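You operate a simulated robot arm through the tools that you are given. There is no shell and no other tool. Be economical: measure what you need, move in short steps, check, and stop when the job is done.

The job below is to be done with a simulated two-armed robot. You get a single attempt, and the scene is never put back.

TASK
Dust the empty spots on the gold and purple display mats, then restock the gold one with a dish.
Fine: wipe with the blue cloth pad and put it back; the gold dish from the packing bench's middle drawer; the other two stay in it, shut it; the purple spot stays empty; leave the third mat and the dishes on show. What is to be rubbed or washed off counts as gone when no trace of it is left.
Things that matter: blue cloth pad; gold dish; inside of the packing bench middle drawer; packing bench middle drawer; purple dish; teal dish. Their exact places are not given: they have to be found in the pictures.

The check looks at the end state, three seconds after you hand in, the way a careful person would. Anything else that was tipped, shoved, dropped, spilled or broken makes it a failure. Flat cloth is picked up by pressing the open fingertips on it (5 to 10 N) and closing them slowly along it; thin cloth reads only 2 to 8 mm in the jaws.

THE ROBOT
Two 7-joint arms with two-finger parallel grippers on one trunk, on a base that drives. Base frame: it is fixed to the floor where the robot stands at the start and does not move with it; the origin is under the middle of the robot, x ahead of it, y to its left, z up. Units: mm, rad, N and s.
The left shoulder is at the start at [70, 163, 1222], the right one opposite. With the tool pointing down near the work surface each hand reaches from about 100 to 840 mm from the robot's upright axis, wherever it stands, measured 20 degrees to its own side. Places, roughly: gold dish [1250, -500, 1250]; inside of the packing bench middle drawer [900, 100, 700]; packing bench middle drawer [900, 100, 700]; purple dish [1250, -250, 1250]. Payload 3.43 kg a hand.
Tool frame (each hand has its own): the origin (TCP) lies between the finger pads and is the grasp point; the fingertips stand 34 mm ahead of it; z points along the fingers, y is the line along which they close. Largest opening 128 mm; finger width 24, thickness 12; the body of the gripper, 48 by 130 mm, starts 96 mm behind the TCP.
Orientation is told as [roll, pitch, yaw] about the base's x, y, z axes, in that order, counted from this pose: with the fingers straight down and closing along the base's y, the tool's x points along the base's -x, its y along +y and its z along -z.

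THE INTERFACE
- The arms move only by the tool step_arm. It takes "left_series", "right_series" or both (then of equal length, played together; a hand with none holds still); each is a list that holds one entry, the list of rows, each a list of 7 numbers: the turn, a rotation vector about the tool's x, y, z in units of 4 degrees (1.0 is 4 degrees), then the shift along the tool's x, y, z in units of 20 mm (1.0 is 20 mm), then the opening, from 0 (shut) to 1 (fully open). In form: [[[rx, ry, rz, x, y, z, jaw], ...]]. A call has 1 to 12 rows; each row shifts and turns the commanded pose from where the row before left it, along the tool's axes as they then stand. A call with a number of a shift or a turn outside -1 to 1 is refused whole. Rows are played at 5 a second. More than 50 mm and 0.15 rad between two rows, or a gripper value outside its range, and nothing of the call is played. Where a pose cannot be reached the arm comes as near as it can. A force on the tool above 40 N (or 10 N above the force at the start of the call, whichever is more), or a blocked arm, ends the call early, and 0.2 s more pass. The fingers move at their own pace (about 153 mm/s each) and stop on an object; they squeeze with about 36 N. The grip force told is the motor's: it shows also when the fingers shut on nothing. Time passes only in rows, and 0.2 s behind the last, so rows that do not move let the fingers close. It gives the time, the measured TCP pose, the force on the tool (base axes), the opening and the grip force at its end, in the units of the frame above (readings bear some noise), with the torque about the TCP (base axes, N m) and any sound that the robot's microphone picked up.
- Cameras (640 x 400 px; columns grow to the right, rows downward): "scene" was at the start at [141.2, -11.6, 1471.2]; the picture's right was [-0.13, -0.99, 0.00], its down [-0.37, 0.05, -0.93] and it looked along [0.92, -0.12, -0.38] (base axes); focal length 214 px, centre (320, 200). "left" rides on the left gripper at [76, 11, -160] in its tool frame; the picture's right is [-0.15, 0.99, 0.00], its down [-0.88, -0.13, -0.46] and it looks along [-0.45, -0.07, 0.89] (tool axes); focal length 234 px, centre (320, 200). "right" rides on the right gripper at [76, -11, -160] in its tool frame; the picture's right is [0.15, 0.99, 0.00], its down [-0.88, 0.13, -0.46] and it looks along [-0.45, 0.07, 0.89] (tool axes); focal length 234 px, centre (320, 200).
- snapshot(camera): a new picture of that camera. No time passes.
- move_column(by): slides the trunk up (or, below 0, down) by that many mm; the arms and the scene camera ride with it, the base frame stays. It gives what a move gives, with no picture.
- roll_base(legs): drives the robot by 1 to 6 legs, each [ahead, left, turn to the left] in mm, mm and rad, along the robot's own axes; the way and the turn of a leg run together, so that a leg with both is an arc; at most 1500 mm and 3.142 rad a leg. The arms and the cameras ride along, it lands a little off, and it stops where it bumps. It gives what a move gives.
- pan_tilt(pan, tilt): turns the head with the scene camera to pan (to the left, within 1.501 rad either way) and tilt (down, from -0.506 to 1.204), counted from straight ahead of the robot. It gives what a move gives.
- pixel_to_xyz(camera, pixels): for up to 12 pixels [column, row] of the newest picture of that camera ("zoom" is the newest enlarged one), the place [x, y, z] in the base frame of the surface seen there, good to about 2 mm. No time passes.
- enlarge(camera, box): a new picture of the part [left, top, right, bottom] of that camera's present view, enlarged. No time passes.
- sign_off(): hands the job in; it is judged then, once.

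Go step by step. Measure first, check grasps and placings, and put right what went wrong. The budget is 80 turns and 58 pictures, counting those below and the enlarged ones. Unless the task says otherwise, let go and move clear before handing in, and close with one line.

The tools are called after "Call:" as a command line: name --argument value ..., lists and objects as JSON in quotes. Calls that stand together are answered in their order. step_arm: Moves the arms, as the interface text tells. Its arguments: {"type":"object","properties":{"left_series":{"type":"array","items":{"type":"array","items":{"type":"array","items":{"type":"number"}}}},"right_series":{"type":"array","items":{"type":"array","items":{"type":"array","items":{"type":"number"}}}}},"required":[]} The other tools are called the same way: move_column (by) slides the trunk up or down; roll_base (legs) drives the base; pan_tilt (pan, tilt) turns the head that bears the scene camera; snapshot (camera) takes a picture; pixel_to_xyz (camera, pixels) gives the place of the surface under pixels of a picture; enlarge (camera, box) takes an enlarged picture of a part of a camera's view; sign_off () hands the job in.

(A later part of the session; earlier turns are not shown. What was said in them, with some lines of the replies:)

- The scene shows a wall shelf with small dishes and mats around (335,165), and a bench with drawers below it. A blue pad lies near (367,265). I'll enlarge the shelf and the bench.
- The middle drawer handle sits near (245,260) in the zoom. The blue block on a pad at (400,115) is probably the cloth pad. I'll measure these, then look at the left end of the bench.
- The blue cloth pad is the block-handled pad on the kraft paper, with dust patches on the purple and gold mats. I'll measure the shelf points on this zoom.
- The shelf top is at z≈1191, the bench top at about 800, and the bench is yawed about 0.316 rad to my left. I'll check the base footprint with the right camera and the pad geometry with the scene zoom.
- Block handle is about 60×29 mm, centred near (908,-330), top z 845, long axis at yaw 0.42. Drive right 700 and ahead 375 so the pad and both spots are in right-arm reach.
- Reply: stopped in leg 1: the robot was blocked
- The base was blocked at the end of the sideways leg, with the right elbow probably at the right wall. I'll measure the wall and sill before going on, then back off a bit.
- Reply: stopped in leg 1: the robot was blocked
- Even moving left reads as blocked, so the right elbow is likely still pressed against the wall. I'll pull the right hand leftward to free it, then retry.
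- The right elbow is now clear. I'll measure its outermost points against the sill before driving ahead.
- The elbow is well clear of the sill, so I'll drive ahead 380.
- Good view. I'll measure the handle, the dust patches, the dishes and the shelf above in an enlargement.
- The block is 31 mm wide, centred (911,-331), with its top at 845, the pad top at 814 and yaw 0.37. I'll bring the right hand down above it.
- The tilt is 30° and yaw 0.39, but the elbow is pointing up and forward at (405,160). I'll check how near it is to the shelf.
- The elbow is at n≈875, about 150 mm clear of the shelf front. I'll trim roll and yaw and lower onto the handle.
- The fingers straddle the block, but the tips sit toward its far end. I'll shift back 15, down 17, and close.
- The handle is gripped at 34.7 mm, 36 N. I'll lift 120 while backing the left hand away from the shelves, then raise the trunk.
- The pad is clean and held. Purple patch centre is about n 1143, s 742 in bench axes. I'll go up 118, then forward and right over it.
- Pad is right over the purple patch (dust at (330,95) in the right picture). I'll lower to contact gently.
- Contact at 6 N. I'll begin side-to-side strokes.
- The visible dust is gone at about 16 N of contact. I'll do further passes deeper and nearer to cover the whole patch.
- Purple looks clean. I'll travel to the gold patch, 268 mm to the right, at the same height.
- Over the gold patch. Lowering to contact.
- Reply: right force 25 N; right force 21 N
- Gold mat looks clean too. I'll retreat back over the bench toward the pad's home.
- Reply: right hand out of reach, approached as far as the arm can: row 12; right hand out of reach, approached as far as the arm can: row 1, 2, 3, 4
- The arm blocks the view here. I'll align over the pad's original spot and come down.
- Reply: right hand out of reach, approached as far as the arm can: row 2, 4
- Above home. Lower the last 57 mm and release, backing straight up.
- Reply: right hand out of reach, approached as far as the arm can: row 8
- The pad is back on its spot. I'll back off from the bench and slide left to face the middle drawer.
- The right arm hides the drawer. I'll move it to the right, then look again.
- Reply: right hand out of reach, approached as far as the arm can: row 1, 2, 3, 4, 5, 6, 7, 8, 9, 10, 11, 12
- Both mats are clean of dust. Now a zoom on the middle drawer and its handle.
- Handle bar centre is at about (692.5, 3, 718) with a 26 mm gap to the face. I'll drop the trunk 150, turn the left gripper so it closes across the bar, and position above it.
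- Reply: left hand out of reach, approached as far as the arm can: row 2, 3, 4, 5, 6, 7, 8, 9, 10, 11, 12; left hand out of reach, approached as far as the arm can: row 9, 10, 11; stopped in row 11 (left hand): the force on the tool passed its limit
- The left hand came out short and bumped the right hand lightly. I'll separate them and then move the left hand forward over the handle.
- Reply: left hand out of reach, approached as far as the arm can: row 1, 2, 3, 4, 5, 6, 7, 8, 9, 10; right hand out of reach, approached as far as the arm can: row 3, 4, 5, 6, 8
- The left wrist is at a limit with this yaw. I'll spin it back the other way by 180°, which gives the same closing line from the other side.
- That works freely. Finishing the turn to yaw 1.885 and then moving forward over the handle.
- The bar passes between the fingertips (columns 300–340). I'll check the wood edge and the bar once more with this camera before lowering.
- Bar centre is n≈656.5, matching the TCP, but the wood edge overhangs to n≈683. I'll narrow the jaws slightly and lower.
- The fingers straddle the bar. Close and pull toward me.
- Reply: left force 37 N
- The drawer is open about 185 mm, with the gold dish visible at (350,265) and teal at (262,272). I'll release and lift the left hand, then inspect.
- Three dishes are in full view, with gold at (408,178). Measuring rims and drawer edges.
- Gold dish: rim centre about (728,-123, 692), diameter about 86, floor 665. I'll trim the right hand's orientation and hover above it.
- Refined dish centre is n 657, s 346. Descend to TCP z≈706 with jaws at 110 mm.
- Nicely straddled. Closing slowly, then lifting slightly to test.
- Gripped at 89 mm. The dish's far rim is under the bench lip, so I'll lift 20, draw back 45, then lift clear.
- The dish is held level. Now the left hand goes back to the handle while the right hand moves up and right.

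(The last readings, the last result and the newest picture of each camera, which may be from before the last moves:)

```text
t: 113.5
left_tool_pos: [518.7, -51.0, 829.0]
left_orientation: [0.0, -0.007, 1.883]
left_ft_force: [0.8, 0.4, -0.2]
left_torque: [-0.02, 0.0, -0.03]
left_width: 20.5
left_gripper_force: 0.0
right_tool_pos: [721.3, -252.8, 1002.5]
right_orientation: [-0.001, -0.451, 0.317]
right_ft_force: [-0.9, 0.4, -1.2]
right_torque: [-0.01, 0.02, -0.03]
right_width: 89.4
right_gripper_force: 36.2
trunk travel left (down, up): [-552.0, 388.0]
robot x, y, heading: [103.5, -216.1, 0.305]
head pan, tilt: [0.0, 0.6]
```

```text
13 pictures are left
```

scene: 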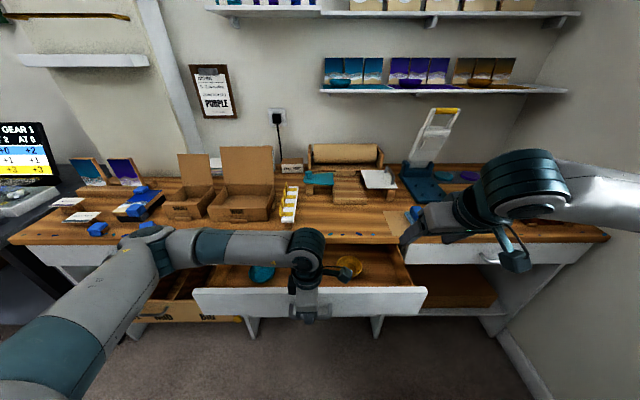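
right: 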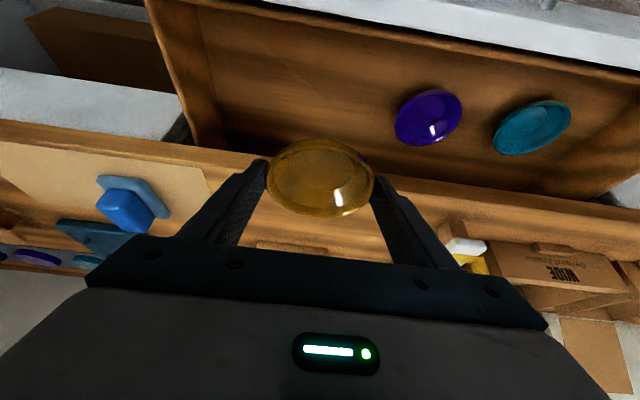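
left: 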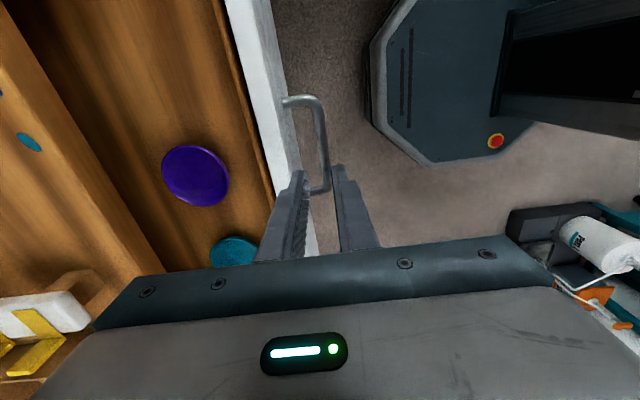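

Call:
pixel_to_xyz --camera "left" --pixels '[[319, 125], [324, 150], [327, 175], [314, 150]]'

```text
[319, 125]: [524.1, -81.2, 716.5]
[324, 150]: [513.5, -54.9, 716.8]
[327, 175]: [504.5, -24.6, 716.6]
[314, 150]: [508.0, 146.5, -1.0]
```

The bar is at n≈471 and the TCP at 476. Shift back 5, lower, grip and push shut.

Call:
step_arm --left_series '[[[0, 0, 0, 0, 0.25, 0.9, 0.16], [0, 0, 0, 0, 0, 0.9, 0.16], [0, 0, 0, 0, 0, 0.9, 0.16], [0, 0, 0, 0, 0, 0.9, 0.16], [0, 0, 0, 0, 0, 0.95, 0.16], [0, 0, 0, 0, 0, 0, 0.05], [0, 0, 0, 0, 0, 0, 0]]]'

Call:
step_arm --left_series '[[[0, 0, 0, 0, -0.5, 0, 0], [0, 0, 0, 0, -1, 0, 0], [0, 0, 0, 0, -1, 0, 0], [0, 0, 0, 0, -1, 0, 0], [0, 0, 0, 0, -1, 0, 0], [0, 0, 0, 0, -1, 0, 0], [0, 0, 0, 0, -1, 0, 0], [0, 0, 0, 0, -1, 0, 0], [0, 0, 0, 0, -1, 0, 0], [0, 0, 0, 0, -0.6, 0, 0], [0, 0, 0, 0, -0.2, 0, 0]]]'

Call:
snapshot --camera "left"

```text
t: 115.1
left_tool_pos: [512.3, -54.2, 738.9]
left_orientation: [-0.002, -0.004, 1.885]
left_ft_force: [1.0, -0.5, 8.4]
left_torque: [-0.3, -0.11, 1.13]
left_width: 11.9
left_gripper_force: 45.2
right_tool_pos: [721.6, -252.3, 1001.7]
right_orientation: [0.0, -0.451, 0.317]
right_ft_force: [0.2, 0.0, -1.0]
right_torque: [0.01, 0.0, 0.02]
right_width: 88.7
right_gripper_force: 35.6
trunk travel left (down, up): [-552.0, 388.0]
robot x, y, heading: [105.3, -216.8, 0.307]
head pan, tilt: [0.0, 0.6]
```

```text
t: 117.5
left_tool_pos: [690.2, 5.0, 738.7]
left_orientation: [0.002, -0.007, 1.884]
left_ft_force: [-7.0, 12.7, -9.8]
left_torque: [0.8, 0.26, 1.13]
left_width: 11.6
left_gripper_force: 45.4
right_tool_pos: [722.7, -251.9, 1001.5]
right_orientation: [0.0, -0.45, 0.316]
right_ft_force: [0.1, -0.3, -1.0]
right_torque: [-0.01, 0.0, 0.0]
right_width: 88.6
right_gripper_force: 35.7
trunk travel left (down, up): [-552.0, 388.0]
robot x, y, heading: [107.1, -211.9, 0.312]
head pan, tilt: [0.0, 0.6]
```

```text
12 pictures are left
```

left: 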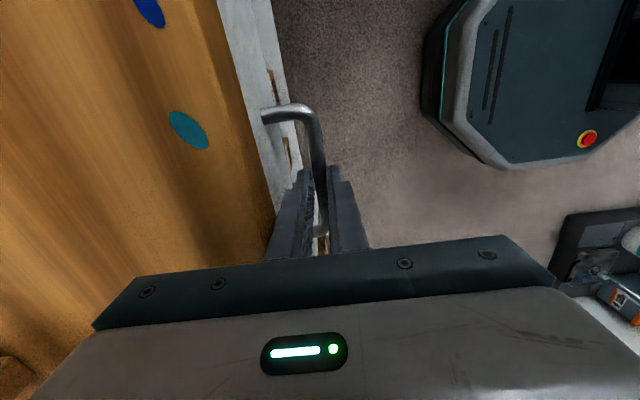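

The handle is back at n≈656.6, so the drawer is shut. A small nudge more, then release, lift clear and back the left hand off.

Call:
step_arm --left_series '[[[0, 0, 0, 0, -0.1, 0, 0], [0, 0, 0, 0, 0, 0, 0], [0, 0, 0, 0, 0.1, 0, 0.16], [0, 0, 0, 0, 0, 0, 0.16], [0, 0, 0, 0, 0, -1, 0.16], [0, 0, 0, 0, 0, -1, 0.16], [0, 0, 0, 0, 0, -1, 0.16], [0, 0, 0, 0, 0, -1, 0.16], [0, 0, 0, 0, 0, -1, 0.16], [0, 0, 0, 0, 0, -1, 0.16], [0, 0, 0, -1, 1, -1, 0.16], [0, 0, 0, -1, 1, -1, 0.16]]]'

Call:
step_arm --left_series '[[[0, 0, 0, -1, 1, -1, 0.16], [0, 0, 0, -1, 1, -1, 0.16], [0, 0, 0, -1, 1, -1, 0.16], [0, 0, 0, -1, 1, -1, 0.16], [0, 0, 0, -1, 1, -1, 0.16], [0, 0, 0, -1, 1, -1, 0.16]]]'

Call:
snapshot --camera "scene"

```text
t: 120.1
left_tool_pos: [640.7, 25.9, 898.7]
left_orientation: [-0.001, -0.007, 1.881]
left_ft_force: [-0.3, 0.7, 0.0]
left_torque: [-0.02, -0.02, 0.0]
left_width: 20.6
left_gripper_force: 0.1
right_tool_pos: [720.5, -253.2, 1002.1]
right_orientation: [-0.002, -0.453, 0.318]
right_ft_force: [-0.2, -0.5, -1.1]
right_torque: [-0.02, 0.0, 0.03]
right_width: 88.7
right_gripper_force: 35.9
trunk travel left (down, up): [-552.0, 388.0]
robot x, y, heading: [105.8, -210.1, 0.309]
head pan, tilt: [0.0, 0.6]
```

```text
t: 121.5
left_tool_pos: [488.7, 107.8, 1022.6]
left_orientation: [0.001, -0.007, 1.882]
left_ft_force: [-0.4, 0.5, 0.1]
left_torque: [0.01, -0.05, 0.0]
left_width: 20.7
left_gripper_force: 0.0
right_tool_pos: [721.2, -252.0, 1002.7]
right_orientation: [-0.002, -0.451, 0.316]
right_ft_force: [0.3, 0.6, -1.5]
right_torque: [-0.03, 0.0, 0.0]
right_width: 88.9
right_gripper_force: 36.3
trunk travel left (down, up): [-552.0, 388.0]
robot x, y, heading: [109.4, -214.7, 0.309]
head pan, tilt: [0.0, 0.6]
```

```text
11 pictures are left
```

scene: 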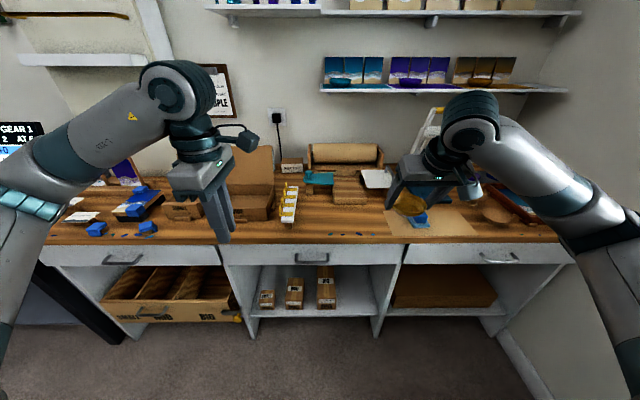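

The drawer is shut. I'll check the right elbow's lateral extent before driving.

Call:
pixel_to_xyz --camera "scene" --pixels '[[490, 110], [560, 170], [600, 240], [630, 215], [590, 230], [635, 330], [230, 190], [400, 205], [425, 210], [412, 215]]'

Call:
move_column --by 340

```text
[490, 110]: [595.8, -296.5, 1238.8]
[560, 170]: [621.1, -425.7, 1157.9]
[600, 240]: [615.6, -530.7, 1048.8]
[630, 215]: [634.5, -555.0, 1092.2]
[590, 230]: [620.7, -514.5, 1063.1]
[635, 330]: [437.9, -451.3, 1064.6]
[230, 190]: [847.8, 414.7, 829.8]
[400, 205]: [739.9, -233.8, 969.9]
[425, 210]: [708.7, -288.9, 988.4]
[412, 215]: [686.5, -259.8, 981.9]
```

```text
t: 124.8
left_tool_pos: [490.3, 107.7, 1363.2]
left_orientation: [0.0, -0.007, 1.882]
left_ft_force: [-0.5, -0.2, -0.1]
left_torque: [-0.01, -0.05, -0.01]
left_width: 20.6
left_gripper_force: 0.0
right_tool_pos: [722.9, -253.7, 1342.3]
right_orientation: [-0.004, -0.453, 0.316]
right_ft_force: [0.5, 0.3, -2.0]
right_torque: [0.01, -0.02, -0.01]
right_width: 89.2
right_gripper_force: 35.8
trunk travel left (down, up): [-892.0, 48.0]
robot x, y, heading: [104.9, -215.1, 0.31]
head pan, tilt: [0.0, 0.6]
```

Elbow reaches s≈730–800 now, and the wall is at 1235, so I'll shift right only 330, then go ahead 350.

Call:
roll_base --legs '[[0, -330, 0], [352, 0, 0.004]]'

Call:
pan_tilt --pan -0.35 --tilt 0.55

Call:
snapshot --camera "scene"

```text
t: 128.9
left_tool_pos: [933.7, -93.6, 1363.8]
left_orientation: [0.0, -0.006, 1.884]
left_ft_force: [-0.2, 0.0, 1.0]
left_torque: [0.01, -0.04, 0.0]
left_width: 20.4
left_gripper_force: 0.0
right_tool_pos: [1166.6, -453.9, 1342.0]
right_orientation: [-0.002, -0.454, 0.318]
right_ft_force: [-0.6, 0.0, -0.9]
right_torque: [-0.01, -0.01, 0.0]
right_width: 89.2
right_gripper_force: 35.9
trunk travel left (down, up): [-892.0, 48.0]
robot x, y, heading: [552.3, -414.7, 0.308]
head pan, tilt: [0.0, 0.6]
```

```text
t: 129.8
left_tool_pos: [935.9, -92.5, 1361.3]
left_orientation: [0.001, -0.007, 1.882]
left_ft_force: [0.4, -0.1, 0.4]
left_torque: [0.02, 0.02, -0.01]
left_width: 20.5
left_gripper_force: 0.1
right_tool_pos: [1168.5, -453.0, 1340.2]
right_orientation: [-0.002, -0.452, 0.317]
right_ft_force: [-0.6, 0.6, -1.2]
right_torque: [-0.02, -0.01, -0.01]
right_width: 89.0
right_gripper_force: 35.3
trunk travel left (down, up): [-892.0, 48.0]
robot x, y, heading: [552.0, -416.8, 0.311]
head pan, tilt: [-0.351, 0.55]
```

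```text
10 pictures are left
```

scene: 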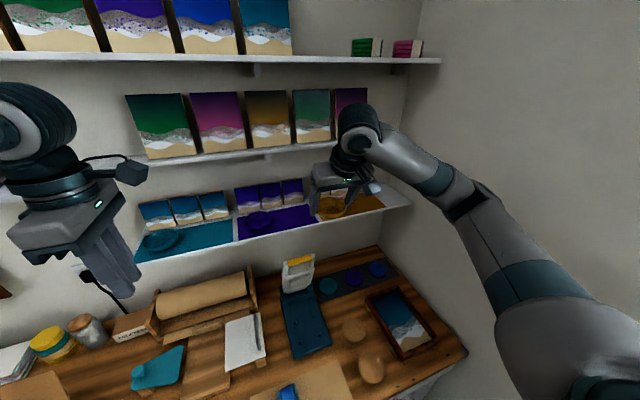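

The dish is held level in front of the shelf. TCP target for the spot is n 1132, s 1010; moving to hover at z≈1290.

Call:
step_arm --right_series '[[[0, 0, 0, -0.532, -0.883, 0.49, 0.5], [0, 0, 0, -0.532, -0.883, 0.49, 0.5], [0, 0, 0, -0.532, -0.883, 0.49, 0.5], [0, 0, 0, -0.532, -0.883, 0.49, 0.5], [0, 0, 0, -0.532, -0.883, 0.49, 0.5], [0, 0, 0, -0.532, -0.883, 0.49, 0.5], [0, 0, 0, -0.532, -0.883, 0.49, 0.5], [0, 0, 0, -0.532, -0.883, 0.49, 0.5], [0, 0, 0, -0.532, -0.883, 0.49, 0.5], [0, 0, 0, -0.532, -0.883, 0.49, 0.5], [0, 0, 0, -0.532, -0.883, 0.49, 0.5], [0, 0, 0, -0.532, -0.883, 0.49, 0.5]]]'

Call:
snapshot --camera "right"

```text
t: 132.4
left_tool_pos: [936.6, -93.9, 1361.6]
left_orientation: [0.0, -0.006, 1.883]
left_ft_force: [0.7, -0.3, 1.0]
left_torque: [-0.02, -0.01, 0.01]
left_width: 20.3
left_gripper_force: 0.0
right_tool_pos: [1391.9, -603.1, 1291.4]
right_orientation: [0.001, -0.451, 0.315]
right_ft_force: [0.3, 0.6, -1.2]
right_torque: [0.0, 0.03, -0.01]
right_width: 89.0
right_gripper_force: 35.9
trunk travel left (down, up): [-892.0, 48.0]
robot x, y, heading: [551.1, -413.9, 0.313]
head pan, tilt: [-0.351, 0.55]
```

```text
9 pictures are left
```

right: 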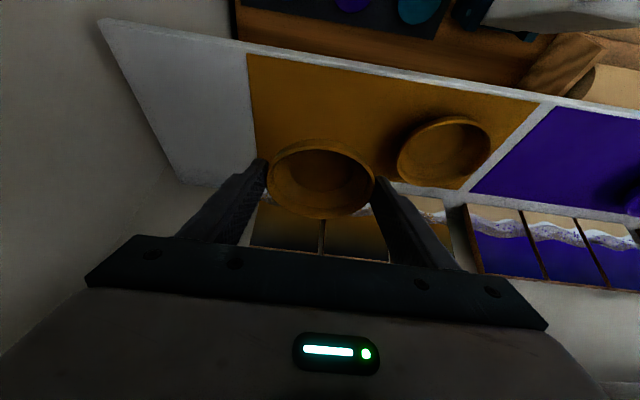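

Call:
pixel_to_xyz --camera "right" --pixels '[[249, 60], [255, 150], [398, 155], [490, 135], [450, 118], [435, 186], [330, 75], [545, 103], [275, 160], [320, 230]]'

```text
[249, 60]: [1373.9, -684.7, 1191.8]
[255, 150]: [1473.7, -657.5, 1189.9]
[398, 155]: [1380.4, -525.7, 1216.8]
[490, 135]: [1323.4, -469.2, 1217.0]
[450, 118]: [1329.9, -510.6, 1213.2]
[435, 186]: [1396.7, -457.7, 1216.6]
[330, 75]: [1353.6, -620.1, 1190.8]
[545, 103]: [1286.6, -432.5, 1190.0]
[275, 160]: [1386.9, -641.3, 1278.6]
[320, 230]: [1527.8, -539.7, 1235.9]
```

Spot alignment is good: dish centre about n 1139, s 1010, and the existing dish edge at s≈936 leaves room for the finger. Lowering gently.

Call:
step_arm --right_series '[[[0, 0, 0, 0.306, 0, 0.63, 0.5], [0, 0, 0, 0.306, 0, 0.63, 0.5], [0, 0, 0, 0.306, 0, 0.63, 0.5], [0, 0, 0, 0.306, 0, 0.63, 0.5], [0, 0, 0, 0.0437, 0, 0.09, 0.5], [0, 0, 0, 0.0437, 0, 0.09, 0.5], [0, 0, 0, 0, 0, 0, 0.5]]]'

```text
t: 134.0
left_tool_pos: [935.3, -92.6, 1361.9]
left_orientation: [0.0, -0.008, 1.883]
left_ft_force: [-0.5, 0.8, -0.1]
left_torque: [-0.01, 0.04, 0.0]
left_width: 20.3
left_gripper_force: 0.1
right_tool_pos: [1391.4, -604.4, 1230.7]
right_orientation: [-0.003, -0.453, 0.315]
right_ft_force: [0.2, -0.6, -0.6]
right_torque: [-0.01, 0.01, 0.02]
right_width: 88.8
right_gripper_force: 36.0
trunk travel left (down, up): [-892.0, 48.0]
robot x, y, heading: [553.6, -413.1, 0.309]
head pan, tilt: [-0.351, 0.55]
```

Call:
step_arm --right_series '[[[0, 0, 0, 0.022, 0, 0.045, 0.5], [0, 0, 0, 0, 0, 0, 0.5]]]'

```text
t: 134.6
left_tool_pos: [935.7, -93.9, 1362.4]
left_orientation: [-0.001, -0.008, 1.883]
left_ft_force: [0.7, 0.0, -0.6]
left_torque: [-0.01, 0.02, -0.01]
left_width: 20.4
left_gripper_force: 0.0
right_tool_pos: [1391.7, -602.8, 1229.3]
right_orientation: [-0.003, -0.451, 0.317]
right_ft_force: [0.4, 0.1, -0.4]
right_torque: [0.0, -0.01, 0.01]
right_width: 88.9
right_gripper_force: 36.4
trunk travel left (down, up): [-892.0, 48.0]
robot x, y, heading: [552.6, -411.8, 0.316]
head pan, tilt: [-0.351, 0.55]
```

Call:
step_arm --right_series '[[[0, 0, 0, 0.022, 0, 0.045, 0.5], [0, 0, 0, 0.022, 0, 0.045, 0.5], [0, 0, 0, 0, 0, 0, 0.5]]]'

```text
t: 135.4
left_tool_pos: [935.1, -93.5, 1363.4]
left_orientation: [0.0, -0.006, 1.882]
left_ft_force: [0.6, -0.7, 0.6]
left_torque: [0.02, -0.03, -0.03]
left_width: 20.4
left_gripper_force: 0.1
right_tool_pos: [1391.4, -602.9, 1229.3]
right_orientation: [-0.002, -0.453, 0.316]
right_ft_force: [1.5, -1.7, 3.2]
right_torque: [-0.09, 0.03, 0.03]
right_width: 89.1
right_gripper_force: 35.9
trunk travel left (down, up): [-892.0, 48.0]
robot x, y, heading: [553.9, -414.9, 0.311]
head pan, tilt: [-0.351, 0.55]
```

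Contact at 3 N. Opening just enough (98 mm) and withdrawing along the tool axis.

Call:
step_arm --right_series '[[[0, 0, 0, 0, 0, 0, 0.72], [0, 0, 0, 0, 0, 0, 0.77], [0, 0, 0, 0, 0, 0, 0.77], [0, 0, 0, -0.2, 0, -0.5, 0.77], [0, 0, 0, -0.2, 0, -0.9, 0.77], [0, 0, 0, 0, 0, -1, 0.77], [0, 0, 0, 0, 0, -1, 0.77], [0, 0, 0, 0, 0, -1, 0.77]]]'

Call:
snapshot --camera "right"

```text
t: 137.2
left_tool_pos: [935.5, -93.1, 1362.4]
left_orientation: [0.001, -0.006, 1.884]
left_ft_force: [-0.5, -0.5, -0.1]
left_torque: [0.0, 0.01, 0.0]
left_width: 20.5
left_gripper_force: 0.1
right_tool_pos: [1360.7, -612.6, 1312.4]
right_orientation: [-0.003, -0.452, 0.315]
right_ft_force: [-0.1, 0.2, 0.7]
right_torque: [0.02, -0.01, 0.01]
right_width: 98.6
right_gripper_force: 0.0
trunk travel left (down, up): [-892.0, 48.0]
robot x, y, heading: [549.1, -416.9, 0.308]
head pan, tilt: [-0.351, 0.55]
```

```text
8 pictures are left
```

right: 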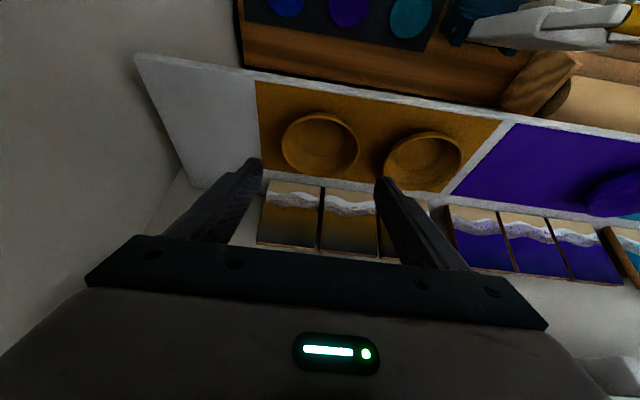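

The dish stands upright beside the other one. I'll retract the right arm, back the base off a bit and do a final check.

Call:
step_arm --right_series '[[[0, 0, 0, 0.9, 0, -0.437, 0.77], [0, 0, 0, 0.9, 0, -0.437, 0.77], [0, 0, 0, 0.9, 0, -0.437, 0.77], [0, 0, 0, 0.9, 0.3, -0.437, 0.77], [0, 0, 0, 0.9, 0.3, -0.437, 0.77], [0, 0, 0, 0.9, 0.3, -0.437, 0.77], [0, 0, 0, 0.9, 0.3, -0.437, 0.77], [0, 0, 0, 0.9, 0.3, -0.437, 0.77]]]'

Call:
roll_base --legs '[[-300, 0, 0]]'

Call:
snapshot --camera "scene"

```text
t: 139.0
left_tool_pos: [934.2, -94.1, 1361.8]
left_orientation: [-0.001, -0.007, 1.883]
left_ft_force: [0.4, 0.5, 0.7]
left_torque: [0.0, 0.0, 0.0]
left_width: 20.4
left_gripper_force: 0.0
right_tool_pos: [1199.5, -633.2, 1308.3]
right_orientation: [-0.001, -0.452, 0.319]
right_ft_force: [0.1, 0.2, -0.2]
right_torque: [-0.01, 0.01, 0.03]
right_width: 98.4
right_gripper_force: 0.0
trunk travel left (down, up): [-892.0, 48.0]
robot x, y, heading: [551.8, -413.2, 0.31]
head pan, tilt: [-0.351, 0.55]
```

```text
t: 141.0
left_tool_pos: [657.1, -180.4, 1362.5]
left_orientation: [0.001, -0.007, 1.891]
left_ft_force: [-0.7, -0.1, -0.8]
left_torque: [0.0, -0.01, -0.01]
left_width: 20.5
left_gripper_force: 0.1
right_tool_pos: [926.9, -718.8, 1308.5]
right_orientation: [0.002, -0.45, 0.324]
right_ft_force: [0.3, 0.1, -0.3]
right_torque: [-0.03, 0.0, 0.01]
right_width: 98.5
right_gripper_force: 0.1
trunk travel left (down, up): [-892.0, 48.0]
robot x, y, heading: [273.6, -502.8, 0.319]
head pan, tilt: [-0.351, 0.55]
```

```text
7 pictures are left
```

scene: 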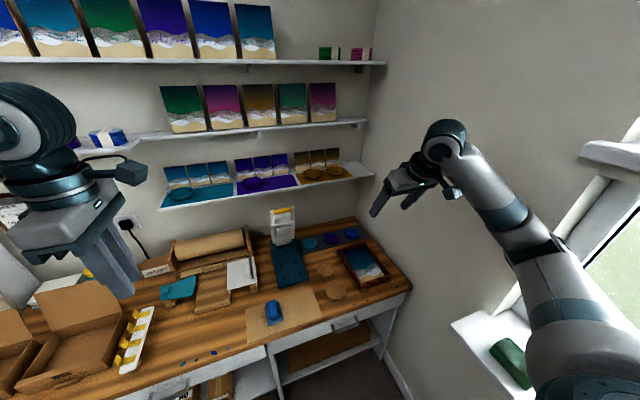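

Call:
enlarge --camera "scene" --box '[150, 140, 380, 220]'

Call:
enlarge --camera "scene" --box '[150, 280, 410, 400]'

Call:
pixel_to_xyz --camera "scene" --pixels '[[510, 360], [495, 350]]'

```text
2.78 times, centred on (265, 180) of scene
```

zoom: 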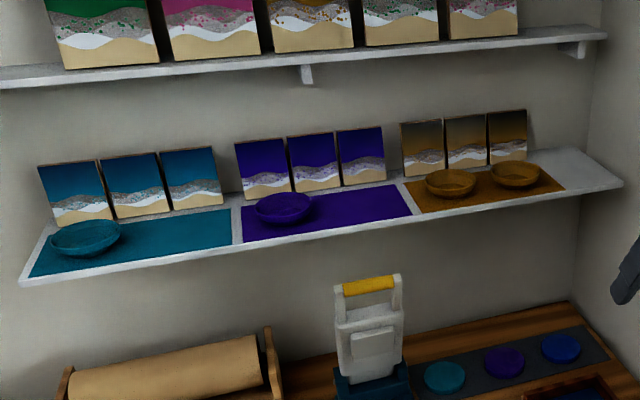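

```text
2.46 times, centred on (280, 340) of scene
```

zoom: 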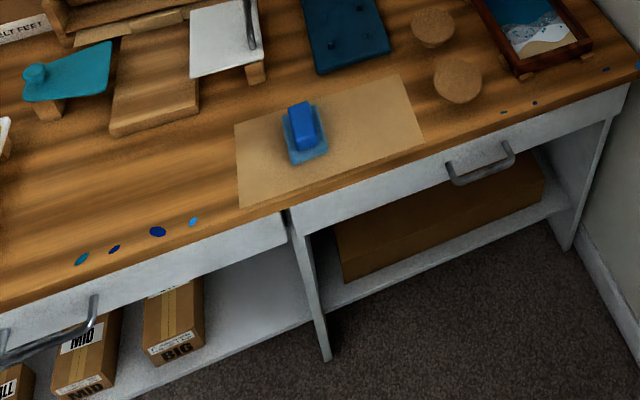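

```text
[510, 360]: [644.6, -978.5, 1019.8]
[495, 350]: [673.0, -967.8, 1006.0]
```

Everything checks out: both spots are clean, and the gold dish stands upright on its mat. The pad is back on its paper, the drawer is shut with purple and teal inside, and the hands are clear. Handing in.

Call:
sign_off

```text
The job is handed in.
```

The gold and purple spots are dusted, and the gold mat is restocked with the gold dish. The purple spot is empty, the blue cloth pad is back in its place, and the middle drawer is shut with the purple and teal dishes still inside.
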